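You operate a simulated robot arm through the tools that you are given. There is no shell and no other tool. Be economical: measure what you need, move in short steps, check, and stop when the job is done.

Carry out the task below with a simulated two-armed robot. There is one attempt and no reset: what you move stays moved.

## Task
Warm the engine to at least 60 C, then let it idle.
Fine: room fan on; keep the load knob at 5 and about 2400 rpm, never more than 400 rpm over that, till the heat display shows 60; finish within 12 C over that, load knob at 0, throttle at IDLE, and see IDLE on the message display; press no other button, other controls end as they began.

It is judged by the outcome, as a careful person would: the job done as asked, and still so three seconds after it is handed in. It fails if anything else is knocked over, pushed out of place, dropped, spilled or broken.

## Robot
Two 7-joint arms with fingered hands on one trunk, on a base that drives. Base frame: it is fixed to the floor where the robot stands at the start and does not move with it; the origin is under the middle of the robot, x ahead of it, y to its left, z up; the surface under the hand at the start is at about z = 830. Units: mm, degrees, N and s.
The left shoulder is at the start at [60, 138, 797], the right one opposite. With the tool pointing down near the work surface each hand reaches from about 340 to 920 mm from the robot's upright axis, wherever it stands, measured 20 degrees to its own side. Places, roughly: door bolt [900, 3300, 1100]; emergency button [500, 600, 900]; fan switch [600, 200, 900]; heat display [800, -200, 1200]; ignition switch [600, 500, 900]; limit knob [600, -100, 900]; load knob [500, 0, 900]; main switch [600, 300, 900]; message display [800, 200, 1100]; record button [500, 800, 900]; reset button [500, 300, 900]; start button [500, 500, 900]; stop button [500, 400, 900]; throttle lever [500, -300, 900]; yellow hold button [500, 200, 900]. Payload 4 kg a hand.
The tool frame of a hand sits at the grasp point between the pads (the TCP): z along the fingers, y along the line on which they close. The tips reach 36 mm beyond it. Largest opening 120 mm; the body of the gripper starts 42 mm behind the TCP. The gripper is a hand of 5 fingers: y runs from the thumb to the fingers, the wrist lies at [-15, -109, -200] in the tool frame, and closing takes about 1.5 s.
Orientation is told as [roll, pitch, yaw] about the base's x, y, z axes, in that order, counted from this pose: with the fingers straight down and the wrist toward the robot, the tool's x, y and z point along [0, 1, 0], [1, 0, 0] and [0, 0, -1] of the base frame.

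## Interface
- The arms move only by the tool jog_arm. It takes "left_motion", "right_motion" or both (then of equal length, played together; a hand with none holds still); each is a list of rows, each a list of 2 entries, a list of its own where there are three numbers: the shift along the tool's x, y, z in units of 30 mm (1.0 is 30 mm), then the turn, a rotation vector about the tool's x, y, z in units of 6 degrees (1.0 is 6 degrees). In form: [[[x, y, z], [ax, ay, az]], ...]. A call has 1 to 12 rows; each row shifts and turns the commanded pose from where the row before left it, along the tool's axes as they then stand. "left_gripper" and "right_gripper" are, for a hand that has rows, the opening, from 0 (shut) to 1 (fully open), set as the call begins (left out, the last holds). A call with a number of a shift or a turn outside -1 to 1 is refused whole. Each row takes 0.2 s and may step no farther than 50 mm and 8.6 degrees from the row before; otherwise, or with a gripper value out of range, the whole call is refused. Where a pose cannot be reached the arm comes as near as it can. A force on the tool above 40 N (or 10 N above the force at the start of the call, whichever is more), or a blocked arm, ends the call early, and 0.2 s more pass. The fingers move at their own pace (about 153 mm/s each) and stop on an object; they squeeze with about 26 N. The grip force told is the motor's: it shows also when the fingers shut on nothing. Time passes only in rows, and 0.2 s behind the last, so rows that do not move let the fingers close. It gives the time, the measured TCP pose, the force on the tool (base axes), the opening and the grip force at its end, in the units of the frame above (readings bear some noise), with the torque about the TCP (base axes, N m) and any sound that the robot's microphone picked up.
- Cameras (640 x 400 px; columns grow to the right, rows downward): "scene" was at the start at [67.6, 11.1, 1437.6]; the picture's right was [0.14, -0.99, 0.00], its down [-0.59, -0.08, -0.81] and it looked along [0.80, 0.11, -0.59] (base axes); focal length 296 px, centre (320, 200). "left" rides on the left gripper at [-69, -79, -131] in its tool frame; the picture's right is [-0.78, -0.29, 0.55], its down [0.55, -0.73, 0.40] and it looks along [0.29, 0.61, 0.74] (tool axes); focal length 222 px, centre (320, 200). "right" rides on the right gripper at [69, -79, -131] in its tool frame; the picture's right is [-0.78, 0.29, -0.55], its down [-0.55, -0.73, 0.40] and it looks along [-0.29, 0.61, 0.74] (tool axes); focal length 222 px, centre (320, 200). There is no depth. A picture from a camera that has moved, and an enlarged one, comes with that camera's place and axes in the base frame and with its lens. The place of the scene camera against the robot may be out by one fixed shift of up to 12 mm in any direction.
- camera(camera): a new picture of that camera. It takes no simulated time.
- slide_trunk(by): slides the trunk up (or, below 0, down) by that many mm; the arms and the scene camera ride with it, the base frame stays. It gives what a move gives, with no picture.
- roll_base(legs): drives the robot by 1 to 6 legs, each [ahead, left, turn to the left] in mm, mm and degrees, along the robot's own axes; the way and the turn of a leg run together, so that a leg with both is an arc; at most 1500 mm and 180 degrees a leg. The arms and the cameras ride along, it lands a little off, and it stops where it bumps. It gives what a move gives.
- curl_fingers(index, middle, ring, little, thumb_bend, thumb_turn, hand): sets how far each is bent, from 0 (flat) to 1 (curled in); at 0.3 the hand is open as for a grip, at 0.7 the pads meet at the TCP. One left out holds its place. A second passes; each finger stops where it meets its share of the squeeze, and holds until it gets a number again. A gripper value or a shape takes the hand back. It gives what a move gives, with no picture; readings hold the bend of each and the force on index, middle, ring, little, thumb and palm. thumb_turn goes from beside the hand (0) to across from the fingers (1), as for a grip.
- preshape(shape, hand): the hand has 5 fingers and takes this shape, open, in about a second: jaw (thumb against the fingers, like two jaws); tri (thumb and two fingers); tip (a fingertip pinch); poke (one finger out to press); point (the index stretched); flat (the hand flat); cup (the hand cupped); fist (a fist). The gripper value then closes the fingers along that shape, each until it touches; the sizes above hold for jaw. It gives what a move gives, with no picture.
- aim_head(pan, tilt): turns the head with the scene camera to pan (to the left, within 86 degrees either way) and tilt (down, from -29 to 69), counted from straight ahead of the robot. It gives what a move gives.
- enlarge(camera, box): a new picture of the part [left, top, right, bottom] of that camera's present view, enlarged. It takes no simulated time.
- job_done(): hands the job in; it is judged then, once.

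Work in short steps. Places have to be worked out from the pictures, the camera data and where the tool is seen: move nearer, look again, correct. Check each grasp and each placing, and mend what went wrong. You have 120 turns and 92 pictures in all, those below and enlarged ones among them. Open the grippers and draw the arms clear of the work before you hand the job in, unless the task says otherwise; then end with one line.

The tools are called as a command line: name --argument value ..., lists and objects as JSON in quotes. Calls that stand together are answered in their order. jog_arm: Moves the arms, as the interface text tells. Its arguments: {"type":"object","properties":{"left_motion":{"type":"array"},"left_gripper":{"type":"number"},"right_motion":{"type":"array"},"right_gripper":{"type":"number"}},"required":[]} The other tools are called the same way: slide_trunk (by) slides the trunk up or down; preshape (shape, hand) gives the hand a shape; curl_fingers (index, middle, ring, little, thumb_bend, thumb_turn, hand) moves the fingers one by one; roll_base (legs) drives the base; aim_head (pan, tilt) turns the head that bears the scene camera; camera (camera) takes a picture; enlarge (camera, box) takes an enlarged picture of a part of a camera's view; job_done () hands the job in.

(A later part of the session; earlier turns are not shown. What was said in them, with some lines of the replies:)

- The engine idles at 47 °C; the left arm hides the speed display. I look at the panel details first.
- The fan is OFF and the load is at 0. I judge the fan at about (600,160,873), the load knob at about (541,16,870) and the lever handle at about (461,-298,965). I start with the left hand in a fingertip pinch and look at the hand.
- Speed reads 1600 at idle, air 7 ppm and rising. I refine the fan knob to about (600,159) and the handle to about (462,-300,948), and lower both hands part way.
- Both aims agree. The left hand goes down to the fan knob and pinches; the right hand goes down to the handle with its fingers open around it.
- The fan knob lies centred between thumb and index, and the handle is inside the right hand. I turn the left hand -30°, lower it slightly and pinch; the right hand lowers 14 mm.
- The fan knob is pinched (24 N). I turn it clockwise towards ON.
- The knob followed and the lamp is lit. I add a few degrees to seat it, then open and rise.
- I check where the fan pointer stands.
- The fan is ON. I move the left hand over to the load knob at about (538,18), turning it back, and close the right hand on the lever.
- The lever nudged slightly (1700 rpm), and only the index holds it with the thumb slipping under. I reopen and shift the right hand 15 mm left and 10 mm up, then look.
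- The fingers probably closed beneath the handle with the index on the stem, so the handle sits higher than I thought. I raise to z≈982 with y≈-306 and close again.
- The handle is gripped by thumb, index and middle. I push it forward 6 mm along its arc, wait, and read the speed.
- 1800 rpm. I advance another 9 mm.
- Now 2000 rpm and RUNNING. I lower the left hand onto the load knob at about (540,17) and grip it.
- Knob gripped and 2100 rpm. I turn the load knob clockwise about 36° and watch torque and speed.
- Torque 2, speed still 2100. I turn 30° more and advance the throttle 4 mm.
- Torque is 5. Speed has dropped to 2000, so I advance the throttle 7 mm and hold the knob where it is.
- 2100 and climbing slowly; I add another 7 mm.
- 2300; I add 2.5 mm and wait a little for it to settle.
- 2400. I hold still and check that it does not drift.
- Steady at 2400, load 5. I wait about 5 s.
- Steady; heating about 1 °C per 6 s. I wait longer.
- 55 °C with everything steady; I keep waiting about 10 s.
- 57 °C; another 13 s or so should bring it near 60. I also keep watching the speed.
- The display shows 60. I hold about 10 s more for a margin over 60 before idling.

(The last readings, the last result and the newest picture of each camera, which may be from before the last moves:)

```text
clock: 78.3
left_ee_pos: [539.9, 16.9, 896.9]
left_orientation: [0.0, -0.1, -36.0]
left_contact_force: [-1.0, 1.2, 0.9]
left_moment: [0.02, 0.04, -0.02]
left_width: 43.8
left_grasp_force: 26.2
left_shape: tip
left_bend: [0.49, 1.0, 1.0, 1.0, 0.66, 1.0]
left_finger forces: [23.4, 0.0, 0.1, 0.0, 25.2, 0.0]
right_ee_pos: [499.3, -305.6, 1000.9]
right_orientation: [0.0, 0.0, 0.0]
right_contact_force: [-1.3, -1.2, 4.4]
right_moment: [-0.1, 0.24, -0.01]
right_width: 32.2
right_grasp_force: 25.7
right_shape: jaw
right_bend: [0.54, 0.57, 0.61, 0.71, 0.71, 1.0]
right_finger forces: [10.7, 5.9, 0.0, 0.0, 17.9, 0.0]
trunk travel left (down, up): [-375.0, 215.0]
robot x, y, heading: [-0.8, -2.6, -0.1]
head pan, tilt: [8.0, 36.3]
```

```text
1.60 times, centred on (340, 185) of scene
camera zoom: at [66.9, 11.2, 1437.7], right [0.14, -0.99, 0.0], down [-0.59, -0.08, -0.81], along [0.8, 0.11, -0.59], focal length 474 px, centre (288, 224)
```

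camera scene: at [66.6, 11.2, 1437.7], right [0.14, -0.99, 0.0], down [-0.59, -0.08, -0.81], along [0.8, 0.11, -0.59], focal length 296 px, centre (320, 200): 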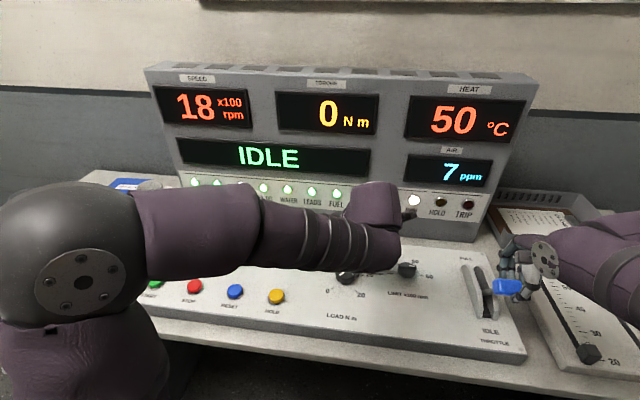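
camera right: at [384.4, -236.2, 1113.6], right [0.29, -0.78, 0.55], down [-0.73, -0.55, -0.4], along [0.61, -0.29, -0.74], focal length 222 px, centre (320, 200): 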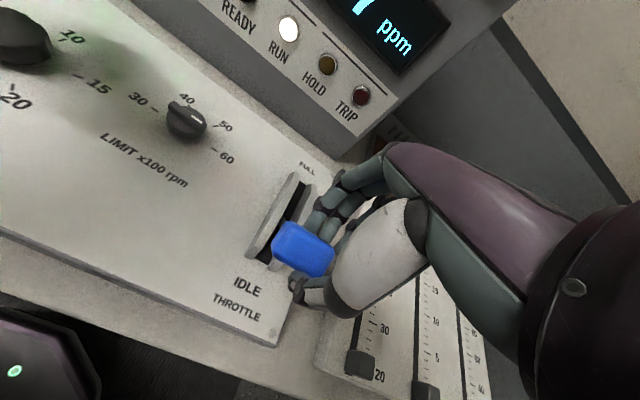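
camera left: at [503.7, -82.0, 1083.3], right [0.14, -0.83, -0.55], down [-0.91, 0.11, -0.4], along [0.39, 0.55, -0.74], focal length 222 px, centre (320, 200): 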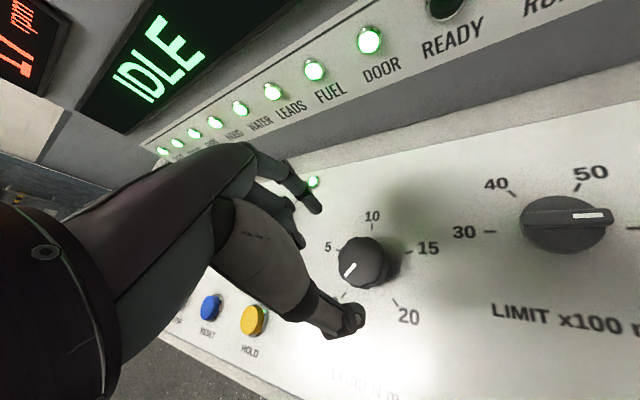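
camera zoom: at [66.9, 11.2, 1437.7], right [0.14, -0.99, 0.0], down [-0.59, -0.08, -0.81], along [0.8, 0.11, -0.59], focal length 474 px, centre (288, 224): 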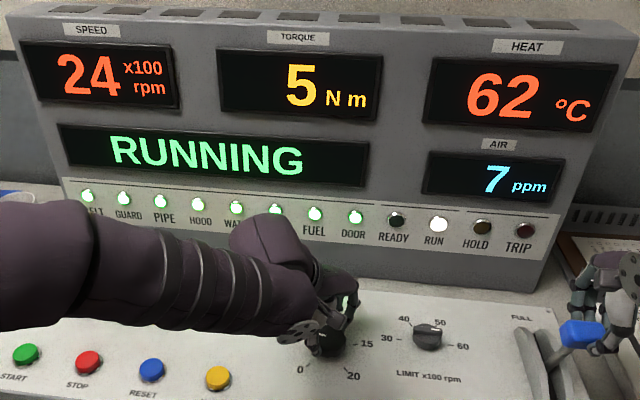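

62 °C. I turn the load knob back 72° towards its stop at 0, drawing the throttle back 10 mm at the same time so the speed doesn't rise.

jog_arm --left_motion '[[[0, 0, 0], [0, 0, -1]], [[0, 0, 0], [0, 0, -1]], [[0, 0, 0], [0, 0, -1]], [[0, 0, 0], [0, 0, -1]], [[0, 0, 0], [0, 0, -1]], [[0, 0, 0], [0, 0, -1]], [[0, 0, 0], [0, 0, -1]], [[0, 0, 0], [0, 0, -1]], [[0, 0, 0], [0, 0, -1]], [[0, 0, 0], [0, 0, -1]], [[0, 0, 0], [0, 0, -1]], [[0, 0, 0], [0, 0, 0]]]' --right_motion '[[[0, -0.17, 0.06], [0, 0, 0]], [[0, 0, 0], [0, 0, 0]], [[0, -0.17, 0.06], [0, 0, 0]], [[0, 0, 0], [0, 0, 0]], [[0, 0, 0], [0, 0, 0]], [[0, 0, 0], [0, 0, 0]], [[0, 0, 0], [0, 0, 0]], [[0, 0, 0], [0, 0, 0]], [[0, 0, 0], [0, 0, 0]], [[0, 0, 0], [0, 0, 0]], [[0, 0, 0], [0, 0, 0]], [[0, 0, 0], [0, 0, 0]]]'

enlarge --camera "scene" --box '[140, 60, 540, 310]'

enlarge --camera "left" --box '[200, 140, 440, 350]'

```text
clock: 80.9
left_ee_pos: [539.9, 16.7, 897.8]
left_orientation: [0.0, 0.1, 30.1]
left_contact_force: [-2.3, -1.1, -0.1]
left_moment: [-0.02, 0.02, -0.09]
left_width: 43.7
left_grasp_force: 26.1
left_shape: tip
left_bend: [0.49, 1.0, 1.0, 1.0, 0.66, 1.0]
left_finger forces: [24.0, 0.0, 0.0, 0.1, 25.7, 0.0]
right_ee_pos: [488.6, -304.9, 998.2]
right_orientation: [0.0, 0.0, -0.1]
right_contact_force: [-0.9, -1.1, 5.9]
right_moment: [-0.04, -0.23, -0.03]
right_width: 31.7
right_grasp_force: 26.2
right_shape: jaw
right_bend: [0.54, 0.57, 0.61, 0.71, 0.71, 1.0]
right_finger forces: [14.3, 7.5, 0.0, 0.0, 20.7, 0.0]
trunk travel left (down, up): [-375.0, 215.0]
robot x, y, heading: [-3.4, 0.7, 0.3]
head pan, tilt: [8.0, 36.3]
```

```text
1.60 times, centred on (340, 185) of scene
camera zoom: at [67.0, 11.0, 1437.6], right [0.14, -0.99, 0.0], down [-0.59, -0.08, -0.81], along [0.8, 0.11, -0.59], focal length 474 px, centre (288, 224)
```

zoom: 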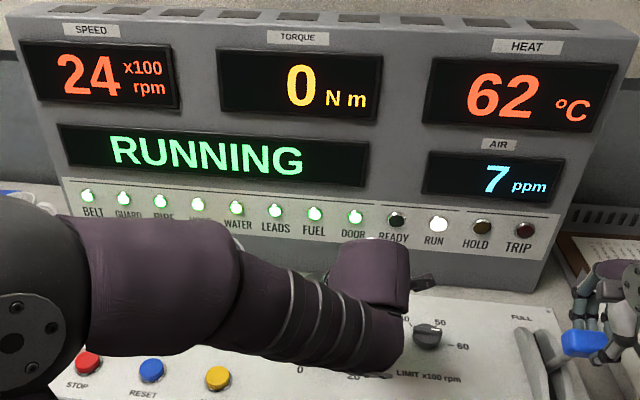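

```text
1.90 times, centred on (320, 245) of left
camera zoom: at [506.9, -83.9, 1027.6], right [0.14, -0.82, -0.55], down [-0.91, 0.11, -0.4], along [0.39, 0.55, -0.74], focal length 423 px, centre (320, 114)
```

zoom: 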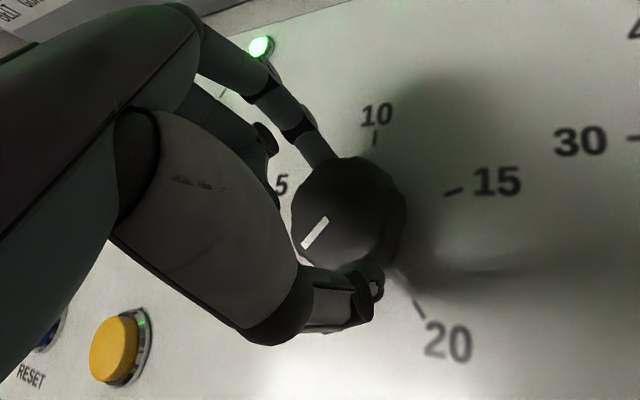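

Torque 0. I nudge the knob 4° onto its stop and draw the throttle back to idle.

jog_arm --left_motion '[[[0, 0, 0], [0, 0, -0.7]], [[0, 0, 0], [0, 0, 0]], [[0, 0, 0], [0, 0, 0]], [[0, 0, 0], [0, 0, 0]], [[0, 0, 0], [0, 0, 0]], [[0, 0, 0], [0, 0, 0]]]' --right_motion '[[[0, -0.2, 0.1], [0, 0, 0]], [[0, -0.2, 0.1], [0, 0, 0]], [[0, -0.2, 0.12], [0, 0, 0]], [[0, -0.2, 0.12], [0, 0, 0]], [[0, -0.15, 0.1], [0, 0, 0]], [[0, 0, 0], [0, 0, 0]]]'

enlarge --camera "scene" --box '[140, 60, 540, 310]'

```text
clock: 82.3
left_ee_pos: [540.4, 16.0, 897.0]
left_orientation: [0.0, 0.1, 34.2]
left_contact_force: [-1.4, -4.8, 0.6]
left_moment: [-0.15, 0.01, -0.15]
left_width: 43.7
left_grasp_force: 26.3
left_shape: tip
left_bend: [0.49, 1.0, 1.0, 1.0, 0.66, 1.0]
left_finger forces: [24.4, 0.0, 0.0, 0.1, 27.6, 0.0]
right_ee_pos: [461.0, -304.8, 981.4]
right_orientation: [-0.1, -0.1, 0.1]
right_contact_force: [9.3, -1.8, 9.3]
right_moment: [0.01, -1.76, 0.07]
right_width: 34.5
right_grasp_force: 26.3
right_shape: jaw
right_bend: [0.52, 0.56, 0.61, 0.71, 0.67, 1.0]
right_finger forces: [29.9, 17.1, 0.0, 0.0, 33.0, 0.0]
trunk travel left (down, up): [-375.0, 215.0]
robot x, y, heading: [0.9, 3.1, 0.0]
head pan, tilt: [8.0, 36.3]
```

```text
1.60 times, centred on (340, 185) of scene
camera zoom: at [67.7, 10.8, 1437.6], right [0.14, -0.99, 0.0], down [-0.59, -0.08, -0.81], along [0.8, 0.11, -0.59], focal length 474 px, centre (288, 224)
```

zoom: 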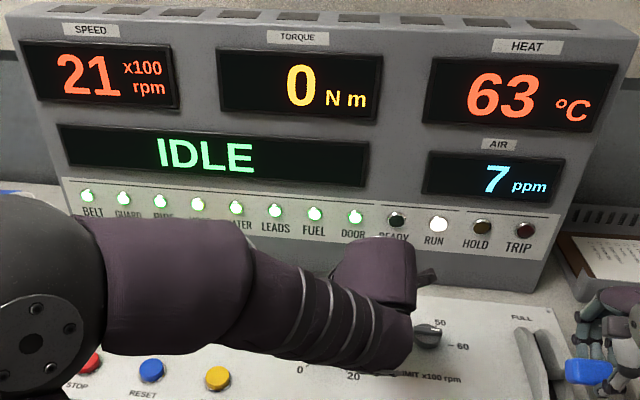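

IDLE shows, the stop is felt (9 N) and the speed is falling. I open both hands, then lift them straight up.

jog_arm --left_motion '[[[0, 0, 0], [0, 0, 0]], [[0, 0, 0], [0, 0, 0]], [[0, 0, 0], [0, 0, 0]], [[0, 0, 0], [0, 0, 0]], [[0, 0, -1], [0, 0, 0]], [[0, 0, -1], [0, 0, 0]], [[0, 0, -1], [0, 0, 0]]]' --left_gripper 0.7 --right_motion '[[[0, 0, 0], [0, 0, 0]], [[0, 0, 0], [0, 0, 0]], [[0, 0, 0], [0, 0, 0]], [[0, 0, 0], [0, 0, 0]], [[0, 0, -1], [0, 0, 0]], [[0, 0, -1], [0, 0, 0]], [[0, 0, -1], [0, 0, 0]]]' --right_gripper 0.9

camera --camera "scene"

enlarge --camera "left" --box '[240, 140, 480, 350]'

camera --camera "right"

```text
clock: 83.9
left_ee_pos: [540.4, 16.3, 986.6]
left_orientation: [0.1, 0.0, 34.2]
left_contact_force: [0.9, 0.3, 0.2]
left_moment: [-0.02, 0.01, 0.01]
left_width: 83.9
left_grasp_force: 0.1
left_shape: tip
left_bend: [0.36, 0.98, 0.99, 0.99, 0.42, 0.99]
left_finger forces: [0.1, 0.0, 0.0, 0.1, 0.0, 0.0]
right_ee_pos: [460.3, -305.9, 1072.1]
right_orientation: [0.0, 0.0, 0.1]
right_contact_force: [-0.5, -0.2, -0.6]
right_moment: [0.0, 0.03, 0.01]
right_width: 108.1
right_grasp_force: 0.1
right_shape: jaw
right_bend: [0.31, 0.32, 0.32, 0.31, 0.3, 0.98]
right_finger forces: [0.0, 0.1, 0.1, 0.0, 0.0, 0.0]
trunk travel left (down, up): [-375.0, 215.0]
robot x, y, heading: [3.4, -2.0, -0.0]
head pan, tilt: [8.0, 36.3]
```

```text
43 pictures are left
camera scene: at [67.4, 11.2, 1437.6], right [0.14, -0.99, 0.0], down [-0.59, -0.08, -0.81], along [0.8, 0.11, -0.59], focal length 296 px, centre (320, 200)
```

scene: 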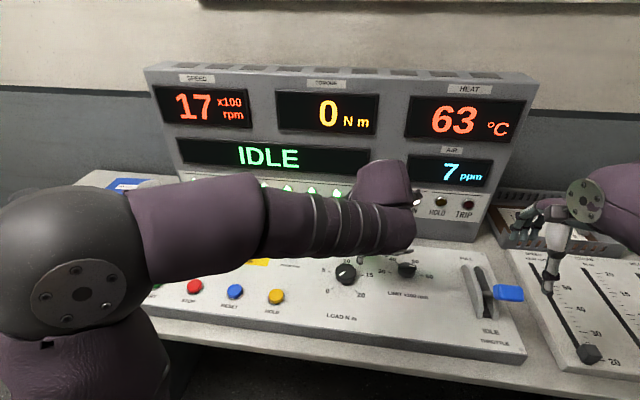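

```text
1.90 times, centred on (360, 245) of left
camera zoom: at [514.2, -86.3, 1118.5], right [0.2, -0.81, -0.55], down [-0.92, 0.04, -0.4], along [0.35, 0.58, -0.74], focal length 423 px, centre (244, 114)
```

zoom: 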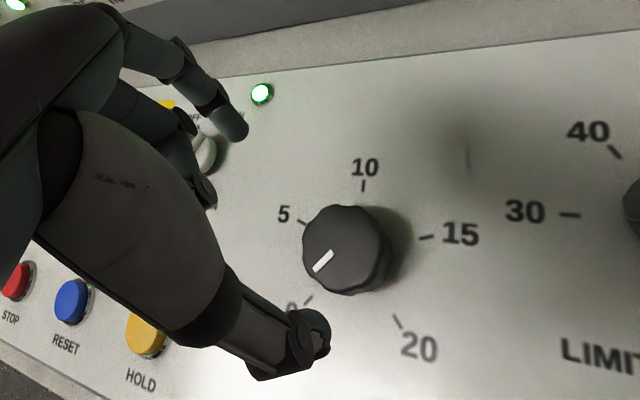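

```text
41 pictures are left
camera right: at [381.0, -235.8, 1202.8], right [0.29, -0.78, 0.55], down [-0.73, -0.55, -0.4], along [0.61, -0.29, -0.74], focal length 222 px, centre (320, 200)
```

right: 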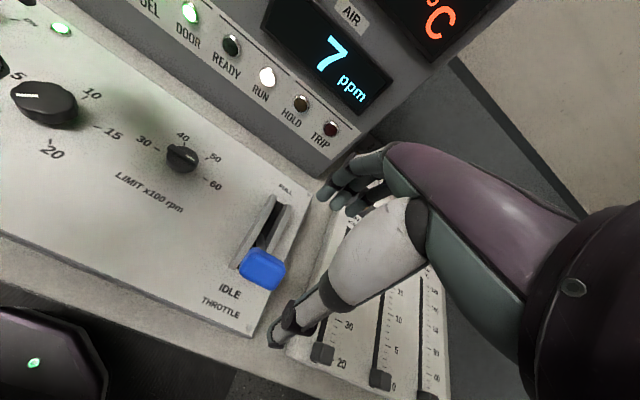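

The knob and lever are back at their starts, with speed at 1700 and falling. I raise both arms clear, wait, and check again.

jog_arm --left_motion '[[[0, 0, -1], [0, 0, 0]], [[0, 0, -1], [0, 0, 0]], [[0.8, 0, -1], [0, 0, 0]], [[0.8, 0, -1], [0, 0, 0]], [[0.8, 0, -1], [0, 0, 0]], [[0.8, 0, 0], [0, 0, 0]], [[0.8, 0, 0], [0, 0, 0]], [[0.8, 0, 0], [0, 0, 0]], [[0, 0, 0], [0, 0, 0]], [[0, 0, 0], [0, 0, 0]]]' --right_motion '[[[0, 0, -1], [0, 0, 0]], [[0, 0, -1], [0, 0, 0]], [[0, 0, 0], [0, 0, 0]], [[0, 0, 0], [0, 0, 0]], [[0, 0, 0], [0, 0, 0]], [[0, 0, 0], [0, 0, 0]], [[0, 0, 0], [0, 0, 0]], [[0, 0, 0], [0, 0, 0]], [[0, 0, 0], [0, 0, 0]], [[0, 0, 0], [0, 0, 0]]]'

camera --camera "scene"

enlarge --camera "scene" --box '[300, 220, 540, 370]'

```text
clock: 86.1
left_ee_pos: [459.6, 136.2, 1135.0]
left_orientation: [-0.1, 0.0, 34.1]
left_contact_force: [-0.4, -0.6, -0.9]
left_moment: [-0.02, -0.01, -0.03]
left_width: 83.7
left_grasp_force: 0.0
left_shape: tip
left_bend: [0.36, 0.98, 0.99, 0.99, 0.42, 0.99]
left_finger forces: [0.0, 0.0, 0.1, 0.0, 0.0, 0.1]
right_ee_pos: [462.0, -305.1, 1131.7]
right_orientation: [0.0, 0.0, 0.0]
right_contact_force: [0.3, -0.6, 0.3]
right_moment: [0.01, 0.03, 0.0]
right_width: 108.0
right_grasp_force: 0.0
right_shape: jaw
right_bend: [0.31, 0.32, 0.32, 0.31, 0.3, 0.98]
right_finger forces: [0.1, 0.0, 0.0, 0.0, 0.0, 0.1]
trunk travel left (down, up): [-375.0, 215.0]
robot x, y, heading: [-0.8, -1.9, 0.0]
head pan, tilt: [8.0, 36.3]
```

```text
40 pictures are left
camera scene: at [67.6, 11.1, 1437.6], right [0.14, -0.99, 0.0], down [-0.59, -0.08, -0.81], along [0.8, 0.11, -0.59], focal length 296 px, centre (320, 200)
```

scene: 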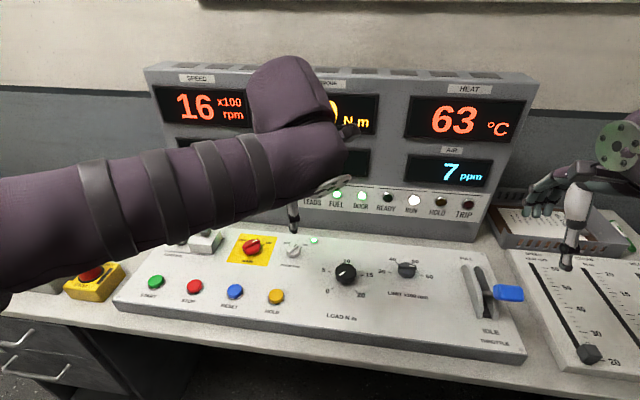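

```text
2.67 times, centred on (420, 295) of scene
camera zoom: at [67.6, 11.1, 1437.6], right [0.14, -0.99, 0.0], down [-0.59, -0.08, -0.81], along [0.8, 0.11, -0.59], focal length 790 px, centre (53, -53)
```

zoom: 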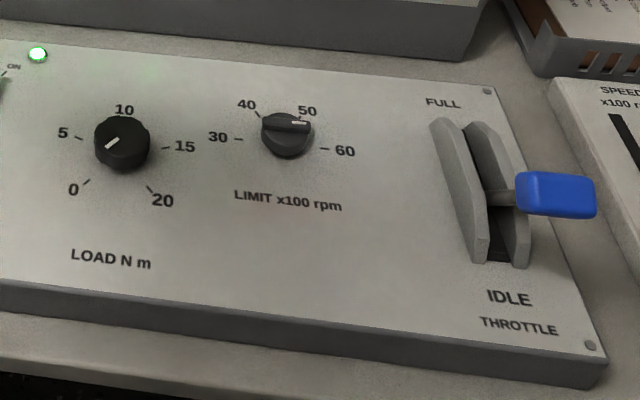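

Knob, lever and limit match the start, at 1600 rpm and 63 °C. I move the left arm aside so the message display can be seen.

jog_arm --left_motion '[[[0.9, 0.4, 0], [0, 0, 0]], [[0.9, 0.4, 0], [0, 0, 0]], [[0.9, 0.4, 0], [0, 0, 0]], [[0.9, 0.4, 0], [0, 0, 0]], [[0.9, 0.4, 0], [0, 0, 0]], [[0.9, 0.4, 0], [0, 0, 0]]]' --left_gripper 1

camera --camera "scene"

```text
clock: 87.5
left_ee_pos: [427.3, 309.9, 1135.6]
left_orientation: [0.1, 0.0, 34.1]
left_contact_force: [0.0, 0.7, -0.7]
left_moment: [-0.01, -0.05, 0.01]
left_width: 119.9
left_grasp_force: 0.1
left_shape: tip
left_bend: [0.31, 0.98, 0.99, 0.99, 0.3, 0.97]
left_finger forces: [0.0, 0.0, 0.1, 0.0, 0.0, 0.0]
right_ee_pos: [459.9, -304.0, 1131.6]
right_orientation: [-0.1, 0.0, 0.1]
right_contact_force: [0.5, 0.5, -0.1]
right_moment: [-0.01, 0.02, 0.01]
right_width: 107.5
right_grasp_force: 0.0
right_shape: jaw
right_bend: [0.31, 0.32, 0.32, 0.31, 0.3, 0.98]
right_finger forces: [0.0, 0.1, 0.0, 0.0, 0.0, 0.1]
trunk travel left (down, up): [-375.0, 215.0]
robot x, y, heading: [0.8, -0.8, 0.2]
head pan, tilt: [8.0, 36.3]
```

```text
38 pictures are left
camera scene: at [67.4, 11.4, 1437.6], right [0.14, -0.99, 0.0], down [-0.59, -0.08, -0.81], along [0.8, 0.11, -0.59], focal length 296 px, centre (320, 200)
```

scene: 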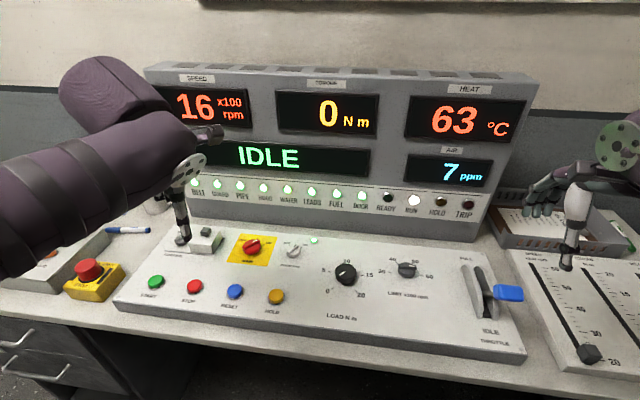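

The display shows IDLE, 1600 rpm, 0 N m and 63 °C; the fan is on and both arms are clear, so I hand the job in.

job_done

```text
The job is handed in.
```

The engine was warmed at load 5 and about 2400 rpm until the display showed 62 °C. It now idles with IDLE on the message display (1600 rpm, 63 °C), room fan on, load knob at 0 and throttle at IDLE; I pressed no buttons and moved no other controls.
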